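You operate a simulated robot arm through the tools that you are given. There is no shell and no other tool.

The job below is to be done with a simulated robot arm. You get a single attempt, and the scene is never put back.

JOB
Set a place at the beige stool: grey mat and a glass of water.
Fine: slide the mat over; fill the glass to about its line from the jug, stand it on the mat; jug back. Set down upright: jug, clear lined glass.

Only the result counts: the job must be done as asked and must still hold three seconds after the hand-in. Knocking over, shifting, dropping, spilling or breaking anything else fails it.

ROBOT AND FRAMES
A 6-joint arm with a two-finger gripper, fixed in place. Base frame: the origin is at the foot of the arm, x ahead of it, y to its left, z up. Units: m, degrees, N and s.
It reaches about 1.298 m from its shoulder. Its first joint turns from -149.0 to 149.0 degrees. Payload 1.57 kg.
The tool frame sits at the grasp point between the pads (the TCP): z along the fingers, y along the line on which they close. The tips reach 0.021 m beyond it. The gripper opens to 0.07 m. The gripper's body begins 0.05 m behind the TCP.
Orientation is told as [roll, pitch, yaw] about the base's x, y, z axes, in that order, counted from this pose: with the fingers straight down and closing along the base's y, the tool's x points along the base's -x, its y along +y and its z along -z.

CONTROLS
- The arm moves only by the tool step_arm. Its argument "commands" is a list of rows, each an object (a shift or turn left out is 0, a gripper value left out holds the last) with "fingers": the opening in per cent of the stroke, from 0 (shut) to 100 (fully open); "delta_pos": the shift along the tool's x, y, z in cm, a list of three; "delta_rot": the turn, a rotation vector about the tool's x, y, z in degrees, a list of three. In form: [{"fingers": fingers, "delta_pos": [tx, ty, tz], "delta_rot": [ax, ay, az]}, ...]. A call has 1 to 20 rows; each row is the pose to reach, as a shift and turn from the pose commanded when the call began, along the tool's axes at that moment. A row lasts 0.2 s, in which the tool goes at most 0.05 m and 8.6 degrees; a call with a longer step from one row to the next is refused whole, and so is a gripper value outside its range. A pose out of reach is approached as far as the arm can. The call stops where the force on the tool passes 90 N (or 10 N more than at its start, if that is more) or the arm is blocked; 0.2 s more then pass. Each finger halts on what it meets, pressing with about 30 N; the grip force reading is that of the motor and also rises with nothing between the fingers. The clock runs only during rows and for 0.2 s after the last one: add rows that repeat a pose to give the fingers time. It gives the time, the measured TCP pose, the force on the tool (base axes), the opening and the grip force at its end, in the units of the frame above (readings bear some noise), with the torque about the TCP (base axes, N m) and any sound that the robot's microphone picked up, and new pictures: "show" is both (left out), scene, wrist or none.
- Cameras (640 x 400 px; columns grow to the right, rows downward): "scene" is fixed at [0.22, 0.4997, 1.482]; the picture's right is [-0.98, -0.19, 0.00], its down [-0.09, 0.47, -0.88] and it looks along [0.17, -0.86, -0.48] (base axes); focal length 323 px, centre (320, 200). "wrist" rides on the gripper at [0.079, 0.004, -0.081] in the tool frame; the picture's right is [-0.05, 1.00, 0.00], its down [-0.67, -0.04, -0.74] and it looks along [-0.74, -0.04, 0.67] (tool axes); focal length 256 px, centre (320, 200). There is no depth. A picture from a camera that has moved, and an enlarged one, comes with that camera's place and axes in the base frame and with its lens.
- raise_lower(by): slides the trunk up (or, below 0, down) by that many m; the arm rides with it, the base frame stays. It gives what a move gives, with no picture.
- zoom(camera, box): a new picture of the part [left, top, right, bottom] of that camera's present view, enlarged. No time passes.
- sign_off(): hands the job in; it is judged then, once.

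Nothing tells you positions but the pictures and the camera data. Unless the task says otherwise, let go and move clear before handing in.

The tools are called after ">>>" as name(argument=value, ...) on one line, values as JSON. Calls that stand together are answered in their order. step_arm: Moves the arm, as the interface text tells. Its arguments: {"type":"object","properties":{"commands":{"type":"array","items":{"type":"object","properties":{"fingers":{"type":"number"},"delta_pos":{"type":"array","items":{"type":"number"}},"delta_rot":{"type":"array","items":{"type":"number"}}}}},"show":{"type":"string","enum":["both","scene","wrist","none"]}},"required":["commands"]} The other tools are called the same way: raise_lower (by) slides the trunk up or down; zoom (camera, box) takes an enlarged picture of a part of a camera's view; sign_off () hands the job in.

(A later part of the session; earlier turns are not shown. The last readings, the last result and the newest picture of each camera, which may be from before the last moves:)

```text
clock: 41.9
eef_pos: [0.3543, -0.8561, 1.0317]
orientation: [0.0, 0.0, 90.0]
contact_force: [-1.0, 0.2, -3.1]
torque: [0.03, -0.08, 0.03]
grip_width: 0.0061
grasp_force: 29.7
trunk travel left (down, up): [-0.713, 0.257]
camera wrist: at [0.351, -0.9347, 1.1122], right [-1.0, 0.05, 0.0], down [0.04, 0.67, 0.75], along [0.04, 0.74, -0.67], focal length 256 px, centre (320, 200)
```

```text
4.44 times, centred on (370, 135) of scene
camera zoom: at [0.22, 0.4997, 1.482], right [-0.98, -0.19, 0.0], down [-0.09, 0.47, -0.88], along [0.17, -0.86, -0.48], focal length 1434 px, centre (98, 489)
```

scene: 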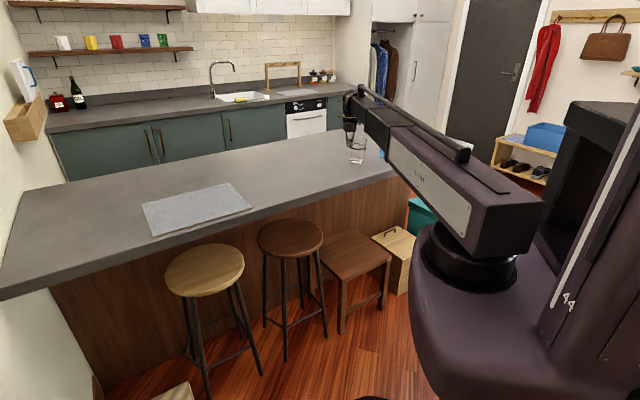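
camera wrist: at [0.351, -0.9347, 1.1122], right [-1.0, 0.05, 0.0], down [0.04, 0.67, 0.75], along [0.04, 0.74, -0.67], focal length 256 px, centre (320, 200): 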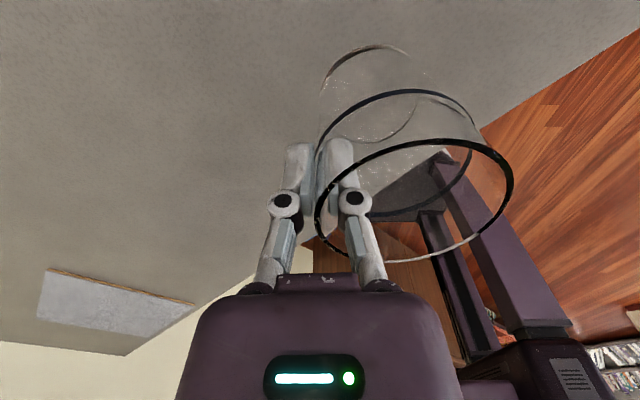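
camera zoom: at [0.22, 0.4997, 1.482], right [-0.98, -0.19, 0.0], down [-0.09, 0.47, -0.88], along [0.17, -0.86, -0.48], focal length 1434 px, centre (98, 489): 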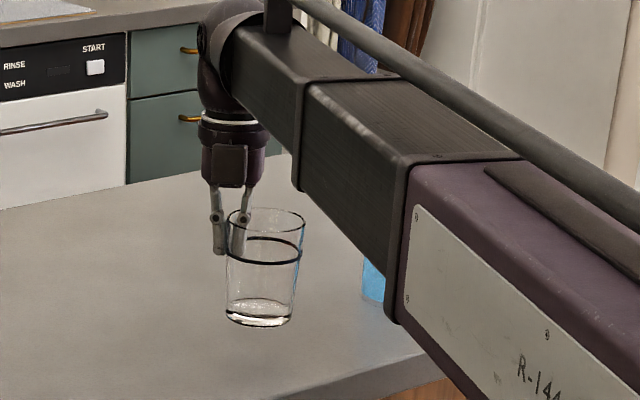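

The glass is held, weighs about 0.28 kg, and hangs nearly level. I'll raise it and carry it to the mat, targeting a glass centre of (0.86,-0.41).

>>> raise_lower(by=0.06)

>>> step_arm(commands=[{"delta_pos": [-1, -1.3, 0]}, {"delta_pos": [-3, -3.8, 0]}, {"delta_pos": [-5.8, -7.1, 0]}, {"delta_pos": [-8.7, -10.6, 0]}, {"delta_pos": [-11.6, -14.1, 0]}, {"delta_pos": [-14.5, -17.6, 0]}, {"delta_pos": [-17.4, -21.1, 0]}, {"delta_pos": [-20.3, -24.6, 0]}, {"delta_pos": [-23.2, -28.1, 0]}, {"delta_pos": [-26.1, -31.6, 0]}, {"delta_pos": [-29, -35.1, 0]}, {"delta_pos": [-31.9, -38.6, 0]}, {"delta_pos": [-34.8, -42.1, 0]}, {"delta_pos": [-37.7, -45.6, 0]}, {"delta_pos": [-40.4, -49, 0]}, {"delta_pos": [-42.5, -51.6, 0]}, {"delta_pos": [-43.8, -53.3, 0]}, {"delta_pos": [-44.55, -54.2, 0]}, {"delta_pos": [-44.55, -54.2, 0]}])

>>> zoom(camera="scene", box=[100, 120, 300, 260])

```text
clock: 42.9
eef_pos: [0.355, -0.8551, 1.0914]
orientation: [0.0, 0.0, 90.0]
contact_force: [0.3, -0.3, -2.5]
torque: [-0.02, -0.08, 0.0]
grip_width: 0.0059
grasp_force: 29.7
trunk travel left (down, up): [-0.773, 0.197]
```

```text
clock: 46.9
eef_pos: [0.8963, -0.4093, 1.0913]
orientation: [-0.2, 0.0, 90.0]
contact_force: [-0.6, 0.5, -1.3]
torque: [-0.01, -0.1, 0.02]
grip_width: 0.006
grasp_force: 29.8
trunk travel left (down, up): [-0.773, 0.197]
camera wrist: at [0.8935, -0.4888, 1.1722], right [-1.0, 0.05, 0.0], down [0.04, 0.67, 0.74], along [0.04, 0.74, -0.67], focal length 256 px, centre (320, 200)
```

scene: 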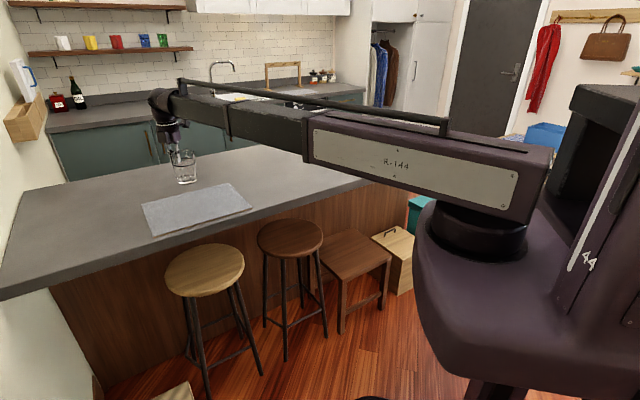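
wrist: 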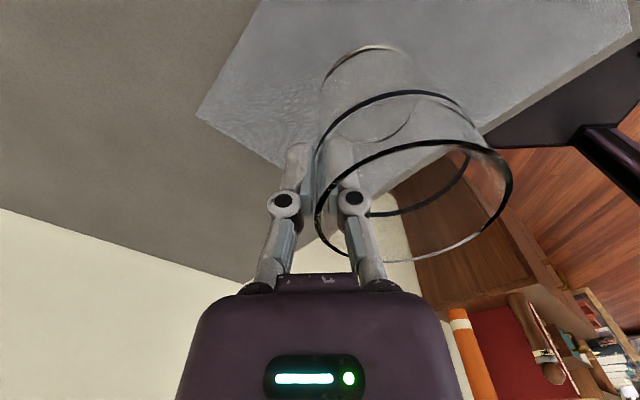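

```text
2.86 times, centred on (200, 190) of scene
camera zoom: at [0.22, 0.4997, 1.482], right [-0.98, -0.19, 0.0], down [-0.09, 0.47, -0.88], along [0.17, -0.86, -0.48], focal length 922 px, centre (663, 229)
```

zoom: 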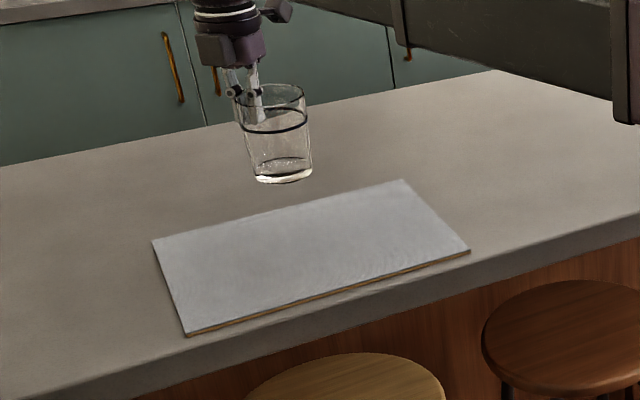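

The glass is over the mat and looks near vertical. I'll lower it gently until it touches.

>>> raise_lower(by=-0.079)

>>> zoom(camera="scene", box=[120, 140, 280, 250])

>>> raise_lower(by=-0.003)

>>> raise_lower(by=-0.002)

```text
clock: 48.0
eef_pos: [0.8965, -0.4091, 1.0128]
orientation: [-0.1, 0.0, 90.1]
contact_force: [0.3, -0.2, -2.1]
torque: [-0.04, -0.08, -0.01]
grip_width: 0.006
grasp_force: 29.5
trunk travel left (down, up): [-0.694, 0.276]
```

```text
3.64 times, centred on (200, 195) of scene
camera zoom: at [0.22, 0.4997, 1.482], right [-0.98, -0.19, 0.0], down [-0.09, 0.47, -0.88], along [0.17, -0.86, -0.48], focal length 1173 px, centre (756, 218)
```

zoom: 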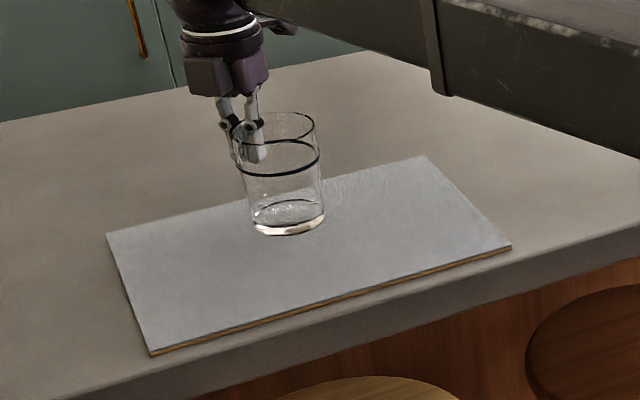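

```text
clock: 48.5
eef_pos: [0.8965, -0.4099, 1.0086]
orientation: [0.0, 0.0, 90.0]
contact_force: [0.1, -0.2, -1.3]
torque: [0.02, 0.04, 0.02]
grip_width: 0.006
grasp_force: 30.3
trunk travel left (down, up): [-0.691, 0.279]
```

```text
clock: 49.1
eef_pos: [0.8971, -0.4091, 1.0084]
orientation: [-0.1, 0.1, 90.2]
contact_force: [8.8, -3.8, 18.3]
torque: [-0.04, 0.55, 0.14]
grip_width: 0.0062
grasp_force: 30.5
trunk travel left (down, up): [-0.689, 0.281]
```

It's touching the mat. I'll relieve the pressure by 1 mm, then open the fingers gently.

>>> raise_lower(by=0.001)

>>> step_arm(commands=[{"fingers": 10}, {"fingers": 12}, {"fingers": 15}, {"fingers": 20}, {"fingers": 25}, {"fingers": 32}, {"fingers": 32}])

>>> zoom(camera="scene", box=[120, 140, 280, 250])

```text
clock: 49.6
eef_pos: [0.8962, -0.4089, 1.009]
orientation: [0.0, 0.0, 89.9]
contact_force: [1.7, -1.8, 5.9]
torque: [-0.03, 0.38, 0.1]
grip_width: 0.006
grasp_force: 30.2
trunk travel left (down, up): [-0.69, 0.28]
```

```text
clock: 51.2
eef_pos: [0.8975, -0.4095, 1.0087]
orientation: [0.0, -0.1, 89.9]
contact_force: [-0.5, 0.3, 0.5]
torque: [0.02, -0.02, -0.02]
grip_width: 0.0221
grasp_force: 0.0
trunk travel left (down, up): [-0.69, 0.28]
camera wrist: at [0.8933, -0.4886, 1.0894], right [-1.0, 0.05, 0.0], down [0.04, 0.67, 0.74], along [0.04, 0.74, -0.67], focal length 256 px, centre (320, 200)
```

scene: 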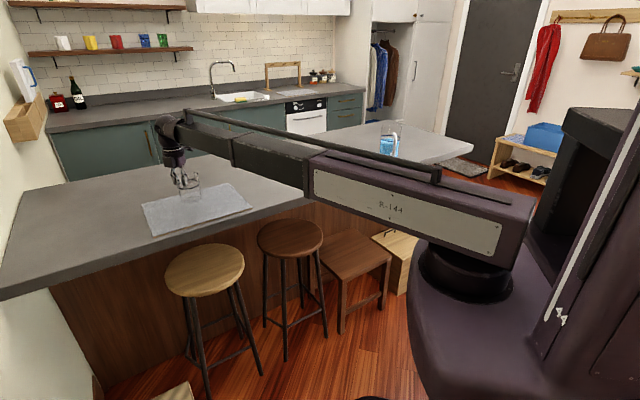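
wrist: 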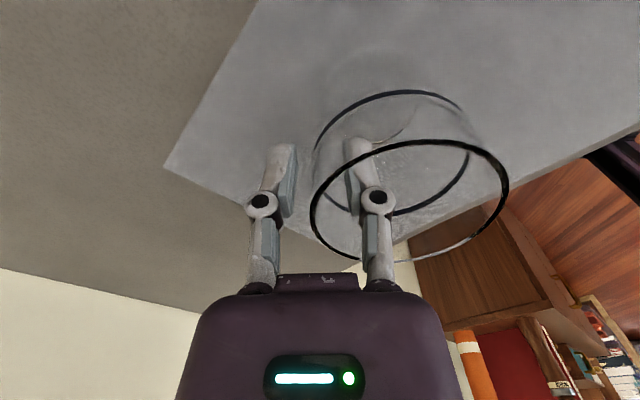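

```text
3.64 times, centred on (200, 195) of scene
camera zoom: at [0.22, 0.4997, 1.482], right [-0.98, -0.19, 0.0], down [-0.09, 0.47, -0.88], along [0.17, -0.86, -0.48], focal length 1173 px, centre (756, 218)
```

zoom: 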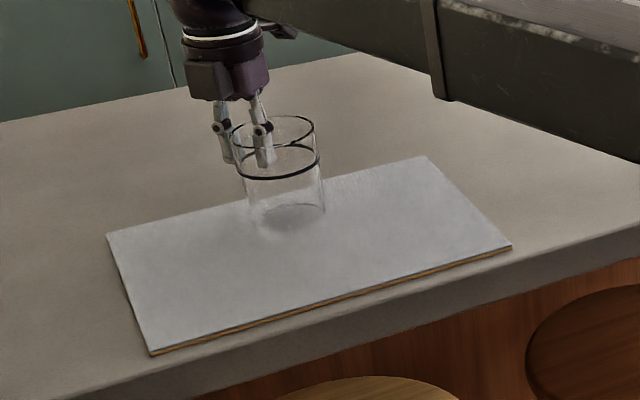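

The glass stands upright on the mat and is released. I'll raise clear and travel toward the jug's handle side.

>>> raise_lower(by=0.16)

>>> step_arm(commands=[{"delta_pos": [1.8, 4.1, 0], "fingers": 60}, {"delta_pos": [3.6, 8.2, 0]}, {"delta_pos": [5.4, 12.3, 0]}, {"delta_pos": [7.2, 16.4, 0]}, {"delta_pos": [9, 20.5, 0]}, {"delta_pos": [10.8, 24.6, 0]}, {"delta_pos": [12.6, 28.7, 0]}, {"delta_pos": [14.4, 32.8, 0]}, {"delta_pos": [16.2, 36.9, 0]}, {"delta_pos": [18, 41, 0]}, {"delta_pos": [19.8, 45.1, 0]}, {"delta_pos": [21.6, 49.2, 0]}, {"delta_pos": [23.4, 53.3, 0]}, {"delta_pos": [25.2, 57.4, 0]}, {"delta_pos": [27, 61.5, 0]}, {"delta_pos": [28.8, 65.6, 0]}, {"delta_pos": [30.6, 69.7, 0]}, {"delta_pos": [32.4, 73.8, 0]}, {"delta_pos": [34, 76.7, 0]}, {"delta_pos": [34, 76.7, 0]}])

>>> zoom(camera="scene", box=[120, 140, 280, 250])

```text
clock: 53.0
eef_pos: [0.898, -0.4087, 1.1684]
orientation: [0.0, 0.0, 90.0]
contact_force: [-0.1, 0.8, 0.2]
torque: [0.01, 0.01, -0.01]
grip_width: 0.0225
grasp_force: 0.1
trunk travel left (down, up): [-0.85, 0.12]
```

```text
clock: 57.2
eef_pos: [0.1389, -0.7473, 1.1685]
orientation: [0.1, 0.0, 89.2]
contact_force: [0.2, -0.2, 0.4]
torque: [0.03, 0.0, -0.01]
grip_width: 0.0421
grasp_force: 0.0
out of reach, approached as far as the arm can: row 19, 20
trunk travel left (down, up): [-0.85, 0.12]
camera wrist: at [0.1348, -0.8277, 1.2496], right [-1.0, 0.06, 0.0], down [0.05, 0.67, 0.74], along [0.05, 0.74, -0.67], focal length 256 px, centre (320, 200)
```

scene: 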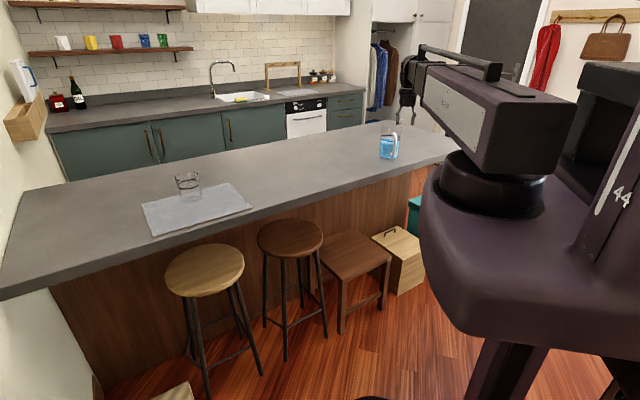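
wrist: 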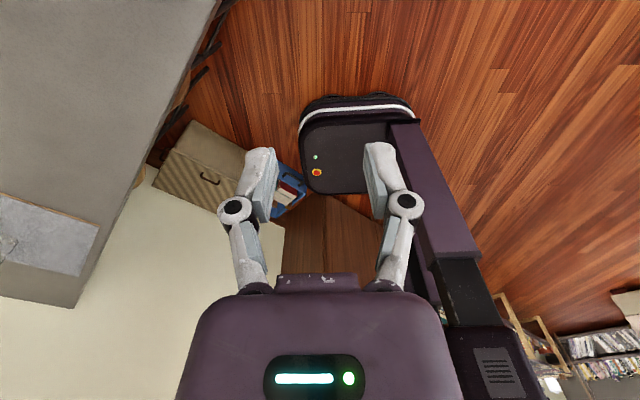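

```text
3.64 times, centred on (200, 195) of scene
camera zoom: at [0.22, 0.4997, 1.482], right [-0.98, -0.19, 0.0], down [-0.09, 0.47, -0.88], along [0.17, -0.86, -0.48], focal length 1173 px, centre (756, 218)
```

zoom: 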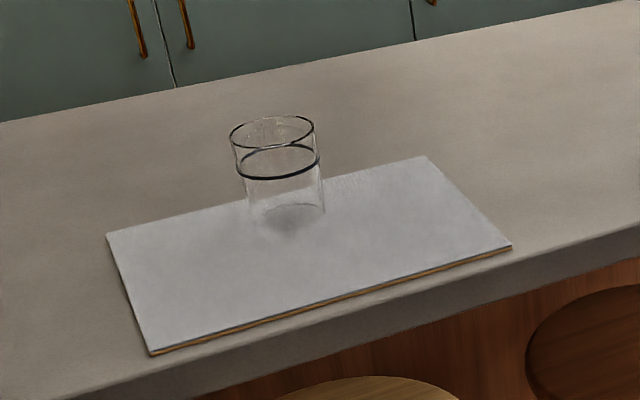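

The glass stands nicely on the mat, clear of the hand. I seem to be at a joint limit here, probably tool roll, so I'll turn the hand the other way round with the camera on the robot side, looking outward at the jug.

>>> step_arm(commands=[{"delta_rot": [0, 0, 8.5]}, {"delta_rot": [0, 0, 17]}, {"delta_rot": [0, 0, 25.5]}, {"delta_rot": [0, 0, 34]}, {"delta_rot": [0, 0, 42.5]}, {"delta_rot": [0, 0, 51]}, {"delta_rot": [0, 0, 59.5]}, {"delta_rot": [0, 0, 68]}, {"delta_rot": [0, 0, 76.5]}, {"delta_rot": [0, 0, 85]}, {"delta_rot": [0, 0, 93.5]}, {"delta_rot": [0, 0, 102]}, {"delta_rot": [0, 0, 110.5]}, {"delta_rot": [0, 0, 119]}, {"delta_rot": [0, 0, 127.5]}, {"delta_rot": [0, 0, 136]}, {"delta_rot": [0, 0, 144.5]}, {"delta_rot": [0, 0, 153]}, {"delta_rot": [0, 0, 161.5]}, {"delta_rot": [0, 0, 170]}])

```text
clock: 61.4
eef_pos: [0.1405, -0.7482, 1.1679]
orientation: [0.0, 0.0, -80.2]
contact_force: [-0.4, -0.5, -0.6]
torque: [0.0, 0.01, 0.0]
grip_width: 0.0423
grasp_force: 0.1
trunk travel left (down, up): [-0.85, 0.12]
camera wrist: at [0.1311, -0.6697, 1.2494], right [0.99, 0.12, 0.0], down [0.08, -0.66, 0.74], along [0.09, -0.74, -0.67], focal length 256 px, centre (320, 200)
```

scene: 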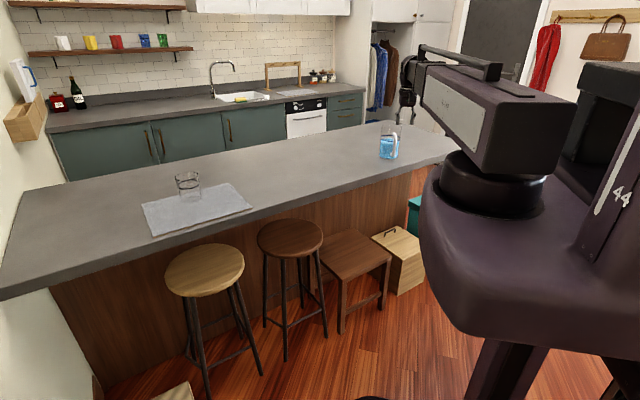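
wrist: 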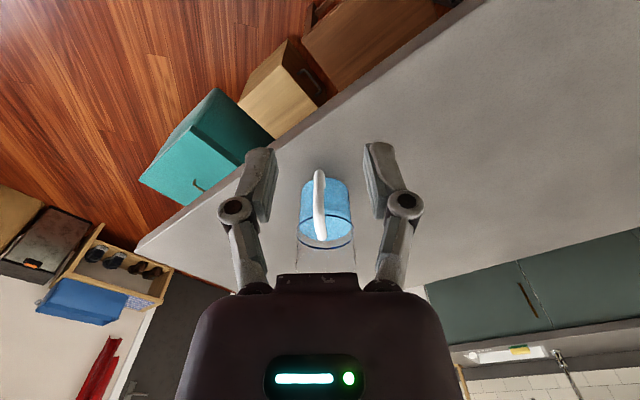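

Now I see the jug straight ahead between the fingers, with its handle toward me. I'll zoom in for the exact handle position.

>>> zoom(camera="wrist", box=[270, 150, 380, 290])

>>> zoom(camera="scene", box=[365, 110, 425, 165])

```text
2.86 times, centred on (325, 220) of wrist
camera zoom: at [0.1311, -0.6697, 1.2494], right [0.99, 0.12, 0.0], down [0.08, -0.66, 0.74], along [0.09, -0.74, -0.67], focal length 731 px, centre (306, 143)
```

zoom: 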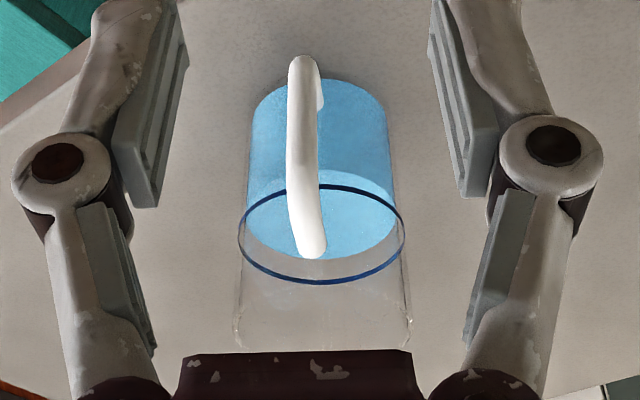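

```text
7.27 times, centred on (395, 138) of scene
camera zoom: at [0.22, 0.4997, 1.482], right [-0.98, -0.19, 0.0], down [-0.09, 0.47, -0.88], along [0.17, -0.86, -0.48], focal length 2346 px, centre (-226, 654)
```

zoom: 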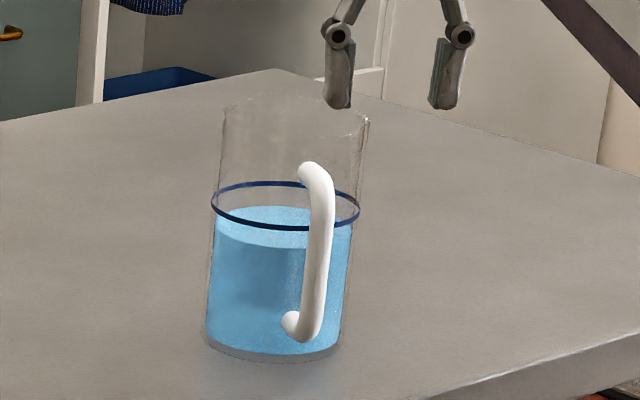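

The handle bar is about 16 mm thick at (0.157,-0.926), spanning z≈0.95–1.05. The jug axis is near (0.178,-1.013). I'll align the yaw with the handle, pitch the hand 45°, and come down to a pre-grasp pose 8 cm short of the handle.

>>> step_arm(commands=[{"delta_pos": [-3.3, -0.65, 0], "delta_rot": [0, 0, -2], "fingers": 100}, {"delta_pos": [-6.6, -1.3, 0], "delta_rot": [0, 0, -3.8]}, {"delta_pos": [-9.8, -1.95, 0], "delta_rot": [0, 0, -3.8]}, {"delta_pos": [-9.8, -1.95, 0], "delta_rot": [0, 0, -3.8]}], show="none")

>>> step_arm(commands=[{"delta_pos": [0, 0, -0.2], "delta_rot": [0, -8, 0]}, {"delta_pos": [0, 0, -0.74], "delta_rot": [0, -16, 0]}, {"delta_pos": [0, 0, -1.64], "delta_rot": [0, -24, 0]}, {"delta_pos": [0, 0, -2.89], "delta_rot": [0, -32, 0]}, {"delta_pos": [0, 0, -4.45], "delta_rot": [0, -40, 0]}, {"delta_pos": [0, 0, -5.57], "delta_rot": [0, -45, 0]}, {"delta_pos": [0, 0, -5.57], "delta_rot": [0, -45, 0]}])

```text
clock: 62.4
eef_pos: [0.1369, -0.8473, 1.1694]
orientation: [0.0, 0.0, -76.2]
contact_force: [-0.3, -0.8, 0.4]
torque: [-0.02, 0.01, -0.01]
grip_width: 0.0701
grasp_force: 0.0
trunk travel left (down, up): [-0.85, 0.12]
```

```text
clock: 64.0
eef_pos: [0.1378, -0.8474, 1.2242]
orientation: [0.0, -45.0, -76.2]
contact_force: [0.6, 0.5, 0.7]
torque: [-0.03, 0.01, -0.02]
grip_width: 0.07
grasp_force: 0.1
trunk travel left (down, up): [-0.85, 0.12]
camera wrist: at [0.1153, -0.7381, 1.224], right [0.98, 0.2, 0.04], down [-0.05, 0.05, 1.0], along [0.2, -0.98, 0.05], focal length 256 px, centre (320, 200)
```

scene: 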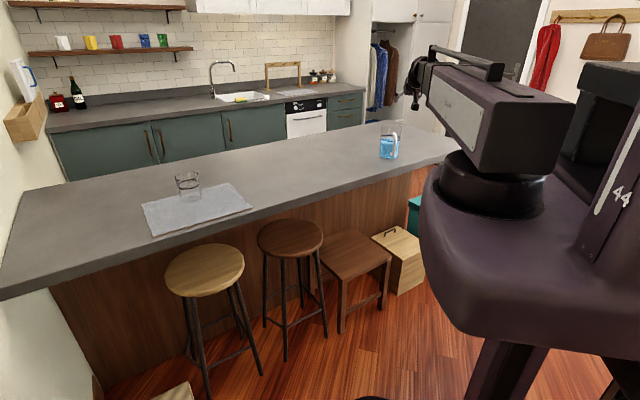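
wrist: 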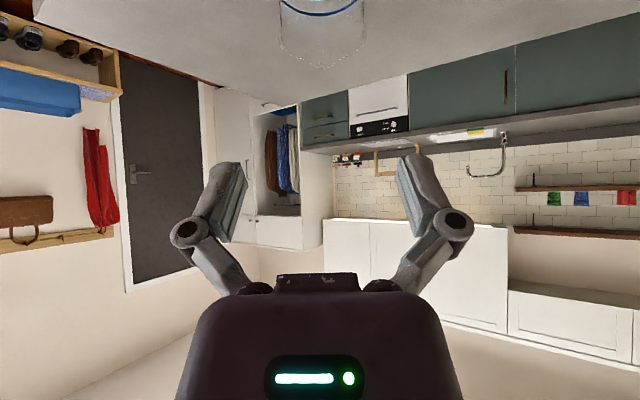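

The pitch pose was reached as predicted. I'll lower the trunk so the fingers are at handle height.

>>> raise_lower(by=-0.18)

>>> raise_lower(by=-0.036)

>>> step_arm(commands=[{"delta_pos": [0, 0, 0]}])

>>> zoom(camera="scene", box=[345, 100, 445, 185])

```text
clock: 66.0
eef_pos: [0.1364, -0.8477, 1.0429]
orientation: [0.0, -44.9, -76.2]
contact_force: [-1.0, 0.4, 0.1]
torque: [0.02, 0.01, 0.0]
grip_width: 0.07
grasp_force: 0.1
trunk travel left (down, up): [-0.67, 0.3]
```

```text
clock: 66.8
eef_pos: [0.1375, -0.8493, 1.0075]
orientation: [0.0, -44.8, -76.1]
contact_force: [-0.8, 0.2, -0.3]
torque: [-0.01, -0.02, -0.03]
grip_width: 0.0699
grasp_force: 0.1
trunk travel left (down, up): [-0.634, 0.336]
```

```text
clock: 67.2
eef_pos: [0.1379, -0.8486, 1.0074]
orientation: [0.0, -44.9, -76.2]
contact_force: [0.7, 0.3, 0.8]
torque: [0.01, 0.01, -0.03]
grip_width: 0.07
grasp_force: 0.1
trunk travel left (down, up): [-0.634, 0.336]
camera wrist: at [0.1153, -0.7379, 1.008], right [0.98, 0.2, 0.04], down [-0.05, 0.04, 1.0], along [0.2, -0.98, 0.05], focal length 256 px, centre (320, 200)
```

scene: 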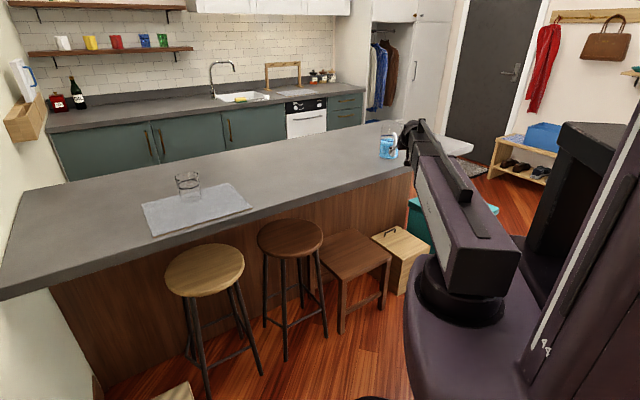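
wrist: 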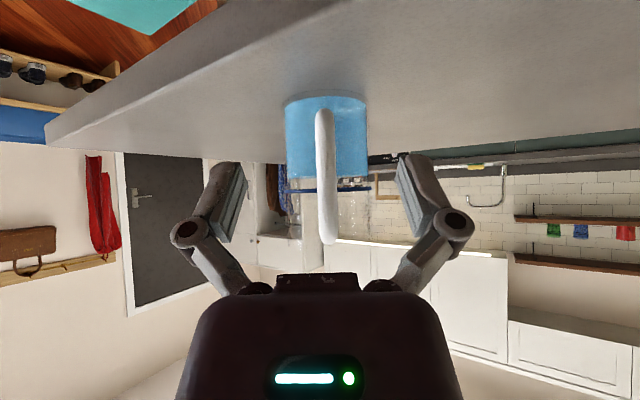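

```text
4.71 times, centred on (395, 142) of scene
camera zoom: at [0.22, 0.4997, 1.482], right [-0.98, -0.19, 0.0], down [-0.09, 0.47, -0.88], along [0.17, -0.86, -0.48], focal length 1518 px, centre (-33, 471)
```

zoom: 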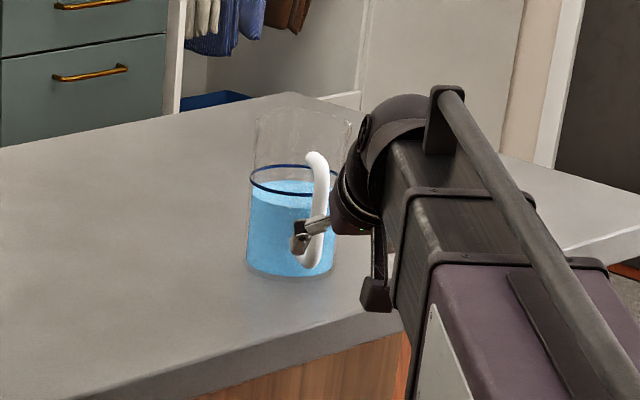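

The bar is centred exactly between the open fingers and about 8 cm ahead. I'll advance horizontally along the handle direction.

>>> step_arm(commands=[{"delta_pos": [-1.4, 0, 1.4]}, {"delta_pos": [-2.8, 0, 2.8]}, {"delta_pos": [-4, 0, 4]}, {"delta_pos": [-5, 0, 5]}, {"delta_pos": [-5.66, 0, 5.66]}, {"delta_pos": [-5.66, 0, 5.66]}])

>>> zoom(camera="wrist", box=[200, 50, 440, 260])

>>> zoom(camera="scene", box=[345, 100, 445, 185])

```text
clock: 68.6
eef_pos: [0.1566, -0.9269, 1.0058]
orientation: [0.1, -44.9, -76.3]
contact_force: [1.3, 0.8, 0.2]
torque: [0.03, -0.02, -0.02]
grip_width: 0.07
grasp_force: 0.2
trunk travel left (down, up): [-0.634, 0.336]
camera wrist: at [0.1342, -0.8159, 1.008], right [0.98, 0.2, 0.04], down [-0.05, 0.04, 1.0], along [0.2, -0.98, 0.05], focal length 256 px, centre (320, 200)
```

scene: 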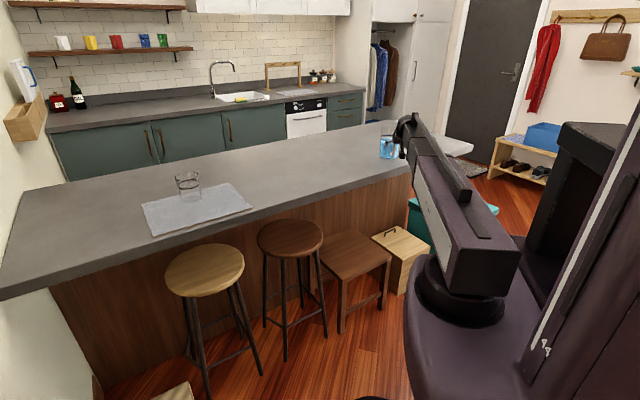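
wrist: 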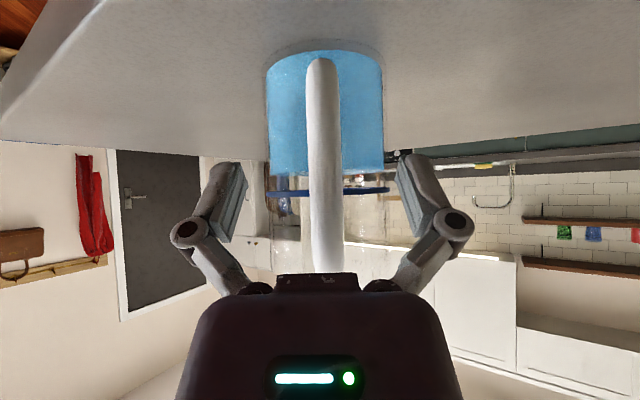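

```text
1.90 times, centred on (320, 155) of wrist
camera zoom: at [0.1342, -0.8159, 1.008], right [0.98, 0.2, 0.04], down [-0.05, 0.04, 1.0], along [0.2, -0.98, 0.05], focal length 488 px, centre (320, 286)
```

zoom: 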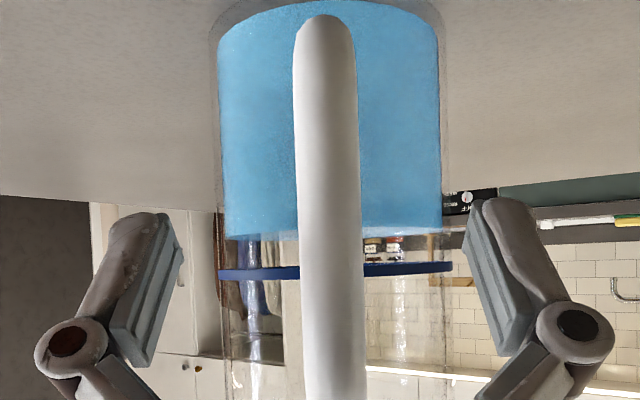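

```text
4.71 times, centred on (395, 142) of scene
camera zoom: at [0.22, 0.4997, 1.482], right [-0.98, -0.19, 0.0], down [-0.09, 0.47, -0.88], along [0.17, -0.86, -0.48], focal length 1518 px, centre (-33, 471)
```

zoom: 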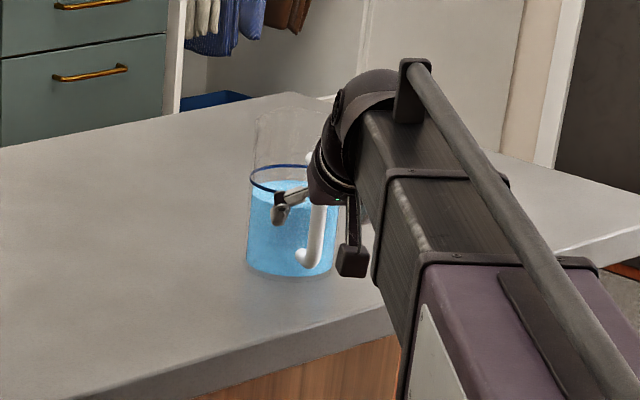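

The bar is at the TCP between the pads. Closing the fingers.

>>> step_arm(commands=[{"fingers": 60}, {"fingers": 30}, {"fingers": 10}, {"fingers": 0}, {"fingers": 0}], show="wrist")

>>> raise_lower(by=0.003)

>>> zoom(camera="wrist", box=[200, 20, 440, 260])

>>> zoom(camera="scene", box=[345, 100, 445, 185])

```text
clock: 69.8
eef_pos: [0.156, -0.9271, 1.0071]
orientation: [0.1, -44.9, -76.2]
contact_force: [-0.8, 2.0, 1.5]
torque: [-0.06, -0.01, 0.02]
grip_width: 0.0138
grasp_force: 30.1
trunk travel left (down, up): [-0.634, 0.336]
camera wrist: at [0.1342, -0.8156, 1.0082], right [0.98, 0.2, 0.04], down [-0.05, 0.04, 1.0], along [0.2, -0.98, 0.05], focal length 256 px, centre (320, 200)
```

wrist: 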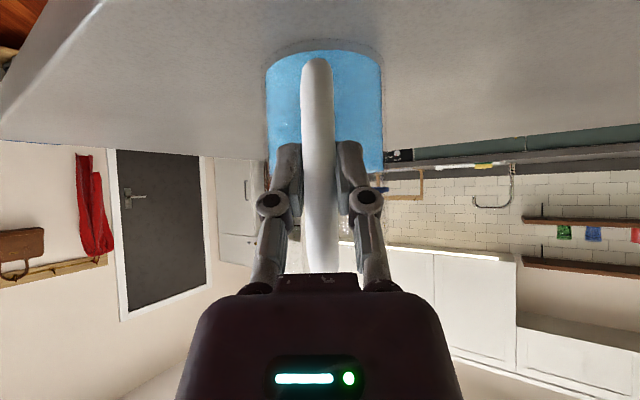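

```text
clock: 70.3
eef_pos: [0.1577, -0.9265, 1.0102]
orientation: [0.0, -44.8, -76.2]
contact_force: [-0.6, -0.9, -0.3]
torque: [0.53, 0.15, 0.02]
grip_width: 0.0137
grasp_force: 29.6
trunk travel left (down, up): [-0.637, 0.333]
```

```text
1.67 times, centred on (320, 140) of wrist
camera zoom: at [0.1341, -0.8164, 1.0103], right [0.98, 0.2, 0.04], down [-0.05, 0.04, 1.0], along [0.2, -0.98, 0.05], focal length 427 px, centre (320, 300)
```

zoom: 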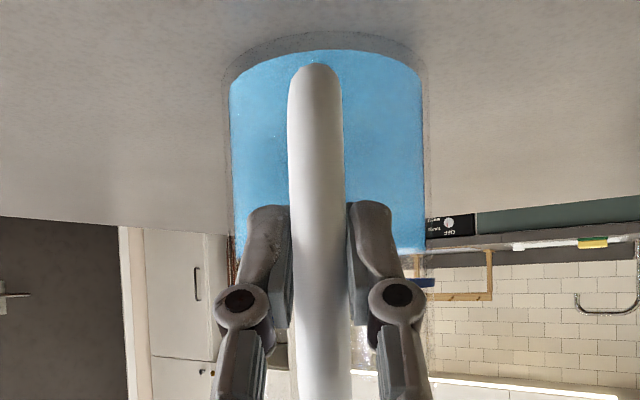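

```text
4.71 times, centred on (395, 142) of scene
camera zoom: at [0.22, 0.4997, 1.482], right [-0.98, -0.19, 0.0], down [-0.09, 0.47, -0.88], along [0.17, -0.86, -0.48], focal length 1518 px, centre (-33, 471)
```

zoom: 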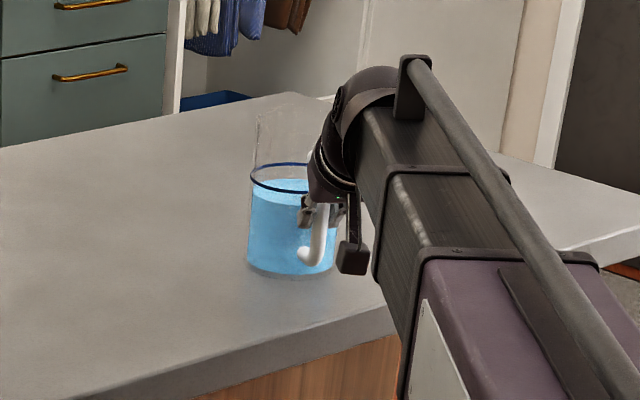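

The grip is firm at 30 N. The torque shows the load being taken up, so I'll lift a bit more and see whether the jug stays upright.

>>> raise_lower(by=0.004)

>>> raise_lower(by=0.004)

>>> zoom(camera="wrist", box=[200, 20, 440, 260])

>>> zoom(camera="scene", box=[345, 100, 445, 185])

```text
clock: 70.8
eef_pos: [0.1566, -0.9265, 1.0136]
orientation: [-0.1, -44.9, -76.2]
contact_force: [-0.4, 1.7, -8.1]
torque: [0.56, 0.13, 0.03]
grip_width: 0.0137
grasp_force: 29.8
trunk travel left (down, up): [-0.641, 0.329]
```

```text
clock: 71.4
eef_pos: [0.1556, -0.9269, 1.0159]
orientation: [0.0, -44.9, -76.2]
contact_force: [-0.9, -0.2, -7.1]
torque: [0.52, 0.1, 0.02]
grip_width: 0.0139
grasp_force: 30.7
trunk travel left (down, up): [-0.645, 0.325]
```

```text
1.67 times, centred on (320, 140) of wrist
camera zoom: at [0.1342, -0.8165, 1.0184], right [0.98, 0.2, 0.04], down [-0.05, 0.04, 1.0], along [0.2, -0.98, 0.05], focal length 427 px, centre (320, 300)
```

zoom: 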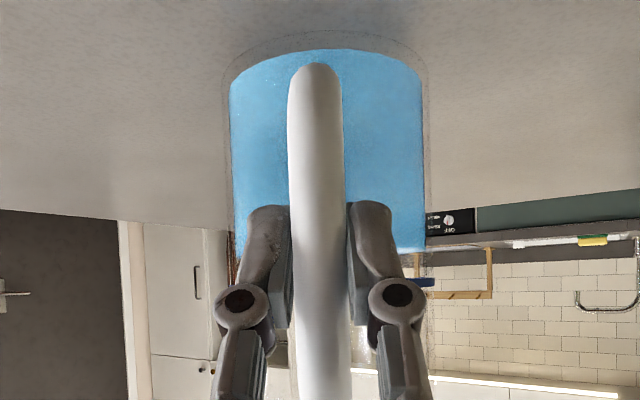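

```text
4.71 times, centred on (395, 142) of scene
camera zoom: at [0.22, 0.4997, 1.482], right [-0.98, -0.19, 0.0], down [-0.09, 0.47, -0.88], along [0.17, -0.86, -0.48], focal length 1518 px, centre (-33, 471)
```

zoom: 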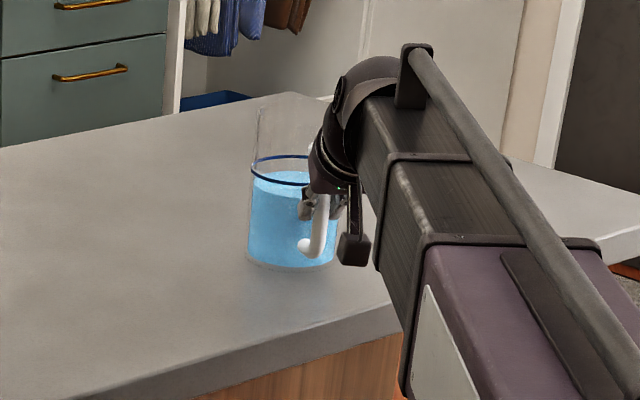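

The jug is fully lifted (about 7.5 N, 0.76 kg) with no slip in the grip and the water level. I'll raise it by the trunk, then carry it slowly toward the mat while turning with the boom.

>>> raise_lower(by=0.175)

>>> step_arm(commands=[{"delta_pos": [0.3, 0.6, -0.3], "delta_rot": [-0.3, 0, -0.3]}, {"delta_pos": [0.9, 1.7, -0.9], "delta_rot": [-0.96, 0, -0.96]}, {"delta_pos": [1.7, 3.2, -1.7], "delta_rot": [-1.8, 0, -1.8]}, {"delta_pos": [2.6, 4.9, -2.6], "delta_rot": [-2.76, 0, -2.76]}, {"delta_pos": [3.6, 6.8, -3.6], "delta_rot": [-3.84, 0, -3.84]}, {"delta_pos": [4.6, 8.7, -4.6], "delta_rot": [-4.9, 0, -4.9]}, {"delta_pos": [5.6, 10.5, -5.6], "delta_rot": [-5.95, 0, -5.95]}, {"delta_pos": [6.6, 12.4, -6.6], "delta_rot": [-7, 0, -7]}, {"delta_pos": [7.6, 14.3, -7.6], "delta_rot": [-8.07, 0, -8.07]}, {"delta_pos": [8.6, 16.2, -8.6], "delta_rot": [-9.13, 0, -9.13]}, {"delta_pos": [9.6, 18.1, -9.6], "delta_rot": [-10.2, 0, -10.2]}, {"delta_pos": [10.6, 20, -10.6], "delta_rot": [-11.26, 0, -11.26]}, {"delta_pos": [11.6, 21.8, -11.6], "delta_rot": [-12.3, 0, -12.3]}, {"delta_pos": [12.6, 23.7, -12.6], "delta_rot": [-13.38, 0, -13.38]}, {"delta_pos": [13.6, 25.6, -13.6], "delta_rot": [-14.45, 0, -14.45]}, {"delta_pos": [14.6, 27.5, -14.6], "delta_rot": [-15.5, 0, -15.5]}, {"delta_pos": [15.5, 29.2, -15.5], "delta_rot": [-16.5, 0, -16.5]}, {"delta_pos": [16.2, 30.5, -16.2], "delta_rot": [-17.2, 0, -17.2]}, {"delta_pos": [16.7, 31.4, -16.7], "delta_rot": [-17.75, 0, -17.75]}, {"delta_pos": [16.9, 31.8, -16.9], "delta_rot": [-17.95, 0, -17.95]}])

```text
clock: 73.3
eef_pos: [0.1572, -0.927, 1.1923]
orientation: [0.0, -44.9, -76.2]
contact_force: [-0.6, -0.5, -7.7]
torque: [0.53, 0.16, -0.01]
grip_width: 0.0141
grasp_force: 29.7
trunk travel left (down, up): [-0.82, 0.15]
```

```text
clock: 77.5
eef_pos: [0.4077, -0.6198, 1.1922]
orientation: [0.1, -44.9, -50.9]
contact_force: [-0.3, 0.4, -6.8]
torque: [0.46, 0.37, 0.03]
grip_width: 0.0137
grasp_force: 30.1
trunk travel left (down, up): [-0.82, 0.15]
camera wrist: at [0.3404, -0.5293, 1.1936], right [0.8, 0.6, 0.04], down [-0.06, 0.02, 1.0], along [0.6, -0.8, 0.05], focal length 256 px, centre (320, 200)
```

scene: 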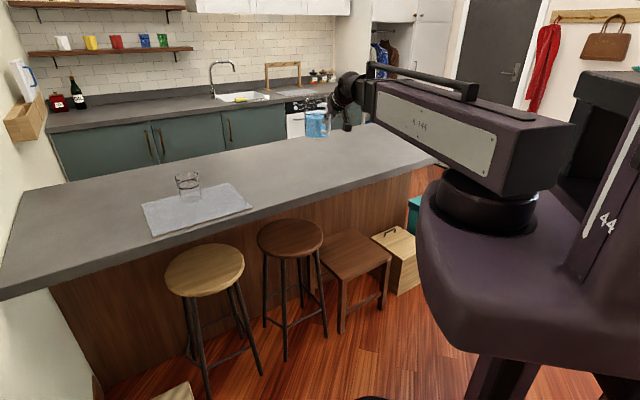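
wrist: 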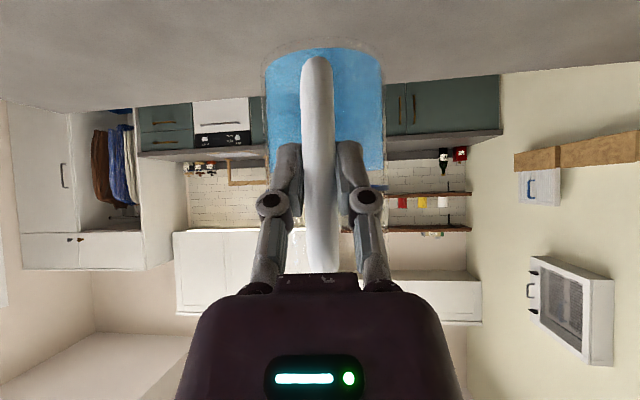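

The jug rides level. I'll continue the second half of the carry toward the mat.

>>> step_arm(commands=[{"delta_pos": [0.1, 0.7, -0.1], "delta_rot": [-0.3, 0, -0.3]}, {"delta_pos": [0.3, 2.1, -0.3], "delta_rot": [-0.96, 0, -0.96]}, {"delta_pos": [0.58, 3.9, -0.58], "delta_rot": [-1.8, 0, -1.8]}, {"delta_pos": [0.88, 6, -0.88], "delta_rot": [-2.77, 0, -2.77]}, {"delta_pos": [1.22, 8.3, -1.22], "delta_rot": [-3.83, 0, -3.83]}, {"delta_pos": [1.56, 10.6, -1.56], "delta_rot": [-4.89, 0, -4.89]}, {"delta_pos": [1.9, 12.9, -1.9], "delta_rot": [-5.95, 0, -5.95]}, {"delta_pos": [2.23, 15.2, -2.23], "delta_rot": [-7, 0, -7]}, {"delta_pos": [2.57, 17.5, -2.57], "delta_rot": [-8.07, 0, -8.07]}, {"delta_pos": [2.91, 19.8, -2.91], "delta_rot": [-9.13, 0, -9.13]}, {"delta_pos": [3.25, 22.1, -3.25], "delta_rot": [-10.2, 0, -10.2]}, {"delta_pos": [3.59, 24.4, -3.59], "delta_rot": [-11.25, 0, -11.25]}, {"delta_pos": [3.93, 26.7, -3.93], "delta_rot": [-12.3, 0, -12.3]}, {"delta_pos": [4.27, 29, -4.27], "delta_rot": [-13.4, 0, -13.4]}, {"delta_pos": [4.6, 31.3, -4.6], "delta_rot": [-14.43, 0, -14.43]}, {"delta_pos": [4.94, 33.6, -4.94], "delta_rot": [-15.5, 0, -15.5]}, {"delta_pos": [5.25, 35.7, -5.25], "delta_rot": [-16.46, 0, -16.46]}, {"delta_pos": [5.5, 37.4, -5.5], "delta_rot": [-17.25, 0, -17.25]}, {"delta_pos": [5.67, 38.6, -5.67], "delta_rot": [-17.8, 0, -17.8]}, {"delta_pos": [5.75, 39.1, -5.75], "delta_rot": [-18.03, 0, -18.03]}])

>>> zoom(camera="scene", box=[140, 60, 360, 240])

```text
clock: 81.7
eef_pos: [0.6612, -0.3092, 1.1917]
orientation: [0.1, -44.9, -25.4]
contact_force: [-0.7, 0.8, -8.3]
torque: [0.26, 0.54, 0.01]
grip_width: 0.0137
grasp_force: 30.0
trunk travel left (down, up): [-0.82, 0.15]
camera wrist: at [0.5609, -0.257, 1.1937], right [0.46, 0.89, 0.04], down [-0.07, -0.01, 1.0], along [0.88, -0.46, 0.05], focal length 256 px, centre (320, 200)
```

scene: 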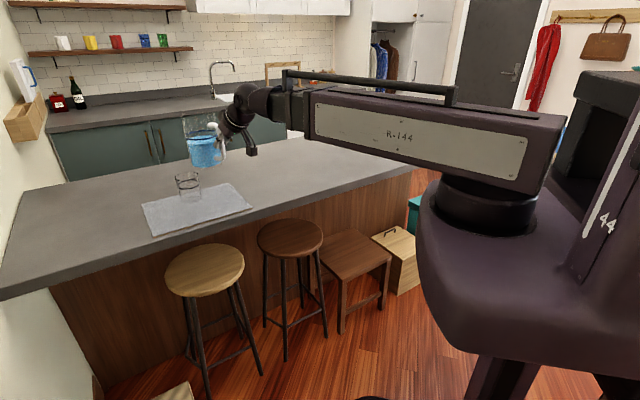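
wrist: 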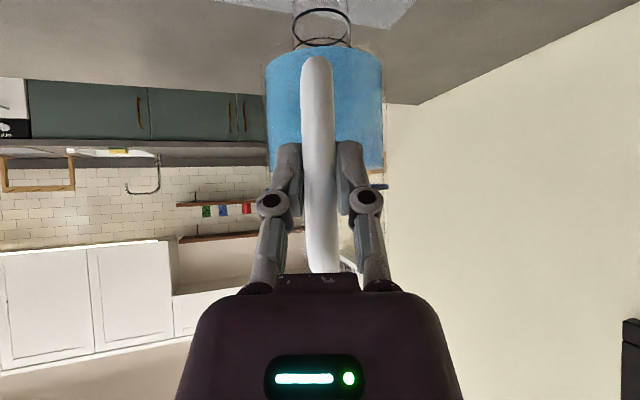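

```text
2.22 times, centred on (250, 150) of scene
camera zoom: at [0.22, 0.4997, 1.482], right [-0.98, -0.19, 0.0], down [-0.09, 0.47, -0.88], along [0.17, -0.86, -0.48], focal length 717 px, centre (476, 311)
```

zoom: 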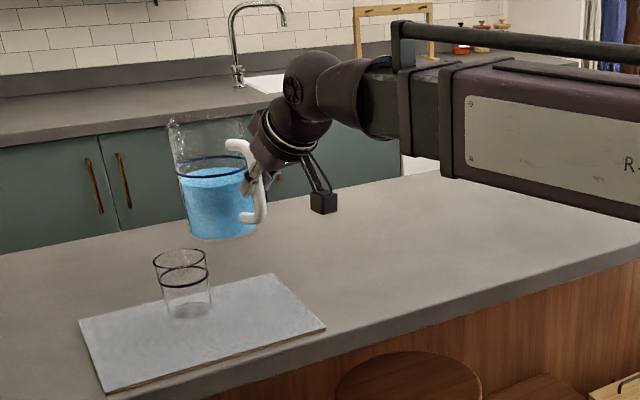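

The jug (its spout opposite the handle) is lined up with the glass, about 9 cm short of it. I'll tilt it to 45° here, before any water can leave, to check the grip and reach.

>>> step_arm(commands=[{"delta_pos": [0.64, -0.1, 0.64], "delta_rot": [0, 4, 0]}, {"delta_pos": [1.23, -0.2, 1.23], "delta_rot": [0, 8, 0]}, {"delta_pos": [1.77, -0.3, 1.77], "delta_rot": [0, 12, 0]}, {"delta_pos": [2.25, -0.4, 2.25], "delta_rot": [0, 16, 0]}, {"delta_pos": [2.67, -0.5, 2.67], "delta_rot": [0, 20, 0]}, {"delta_pos": [3.04, -0.5, 3.04], "delta_rot": [0, 24, 0]}, {"delta_pos": [3.34, -0.5, 3.34], "delta_rot": [0, 28, 0]}, {"delta_pos": [3.59, -0.5, 3.59], "delta_rot": [0, 32, 0]}, {"delta_pos": [3.77, -0.5, 3.77], "delta_rot": [0, 36, 0]}, {"delta_pos": [3.88, -0.5, 3.88], "delta_rot": [0, 40, 0]}, {"delta_pos": [3.92, -0.5, 3.92], "delta_rot": [0, 43, 0]}, {"delta_pos": [3.94, -0.5, 3.94], "delta_rot": [0, 45, 0]}, {"delta_pos": [3.94, -0.5, 3.94], "delta_rot": [0, 45, 0]}])

>>> zoom(camera="scene", box=[140, 60, 360, 240])

```text
clock: 84.5
eef_pos: [0.6578, -0.3134, 1.1376]
orientation: [0.1, 0.0, -25.3]
contact_force: [-0.1, -0.1, -6.5]
torque: [0.1, 0.19, 0.0]
grip_width: 0.0138
grasp_force: 30.3
trunk travel left (down, up): [-0.82, 0.15]
camera wrist: at [0.5887, -0.2758, 1.2193], right [0.48, 0.88, 0.0], down [0.59, -0.32, 0.74], along [0.65, -0.35, -0.67], focal length 256 px, centre (320, 200)
```

scene: 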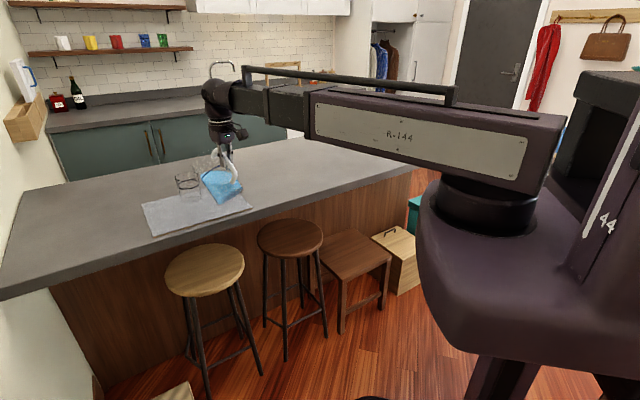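
wrist: 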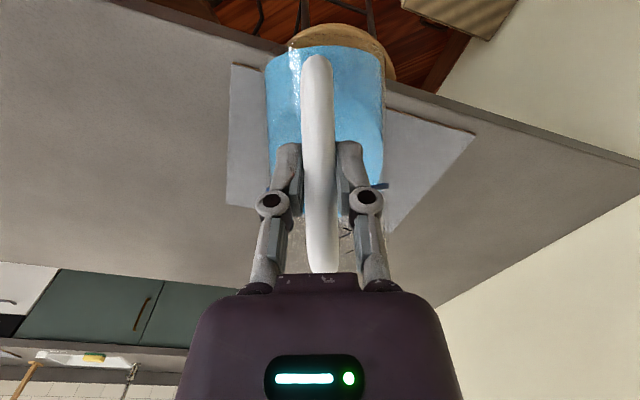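

```text
2.22 times, centred on (250, 150) of scene
camera zoom: at [0.22, 0.4997, 1.482], right [-0.98, -0.19, 0.0], down [-0.09, 0.47, -0.88], along [0.17, -0.86, -0.48], focal length 717 px, centre (476, 311)
```

zoom: 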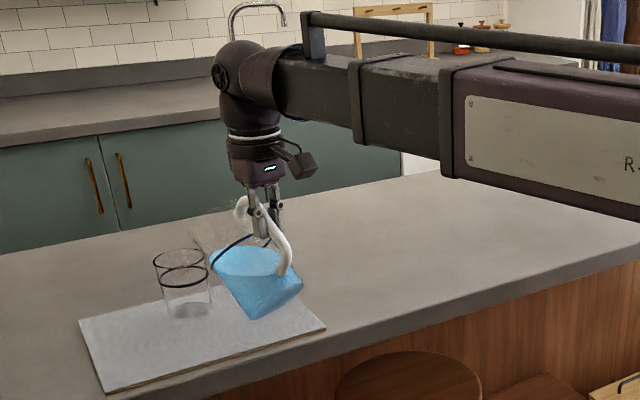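

The grip holds at 45° with the water level and nothing spilled. I'll take a closer look at the lip and glass.

>>> zoom(camera="scene", box=[160, 120, 260, 220])

```text
4.00 times, centred on (210, 170) of scene
camera zoom: at [0.22, 0.4997, 1.482], right [-0.98, -0.19, 0.0], down [-0.09, 0.47, -0.88], along [0.17, -0.86, -0.48], focal length 1290 px, centre (760, 320)
```

zoom: 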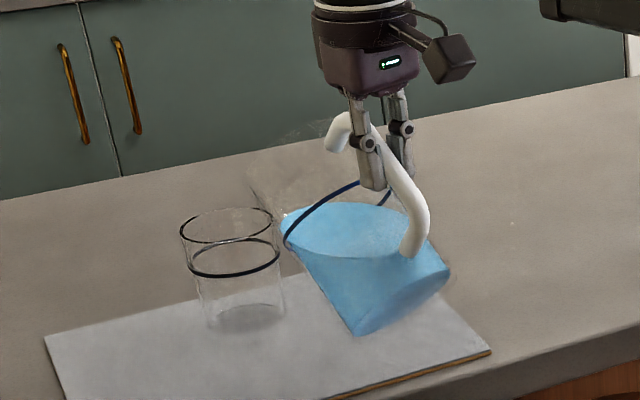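

The spout outline is faint, so I'll zoom further to pin down where the lip is relative to the glass.

>>> zoom(camera="scene", box=[195, 140, 245, 190])

```text
8.00 times, centred on (220, 165) of scene
camera zoom: at [0.22, 0.4997, 1.482], right [-0.98, -0.19, 0.0], down [-0.09, 0.47, -0.88], along [0.17, -0.86, -0.48], focal length 2581 px, centre (1120, 480)
```

zoom: 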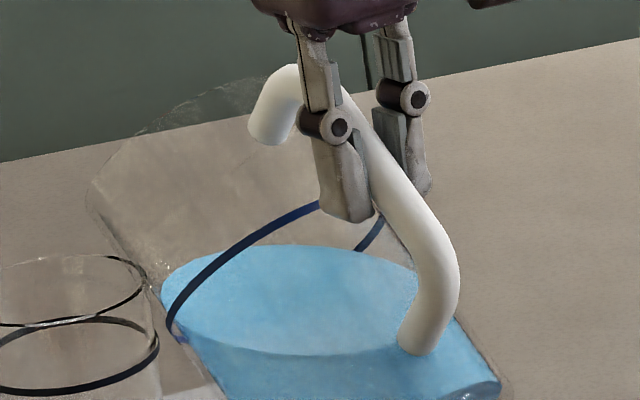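

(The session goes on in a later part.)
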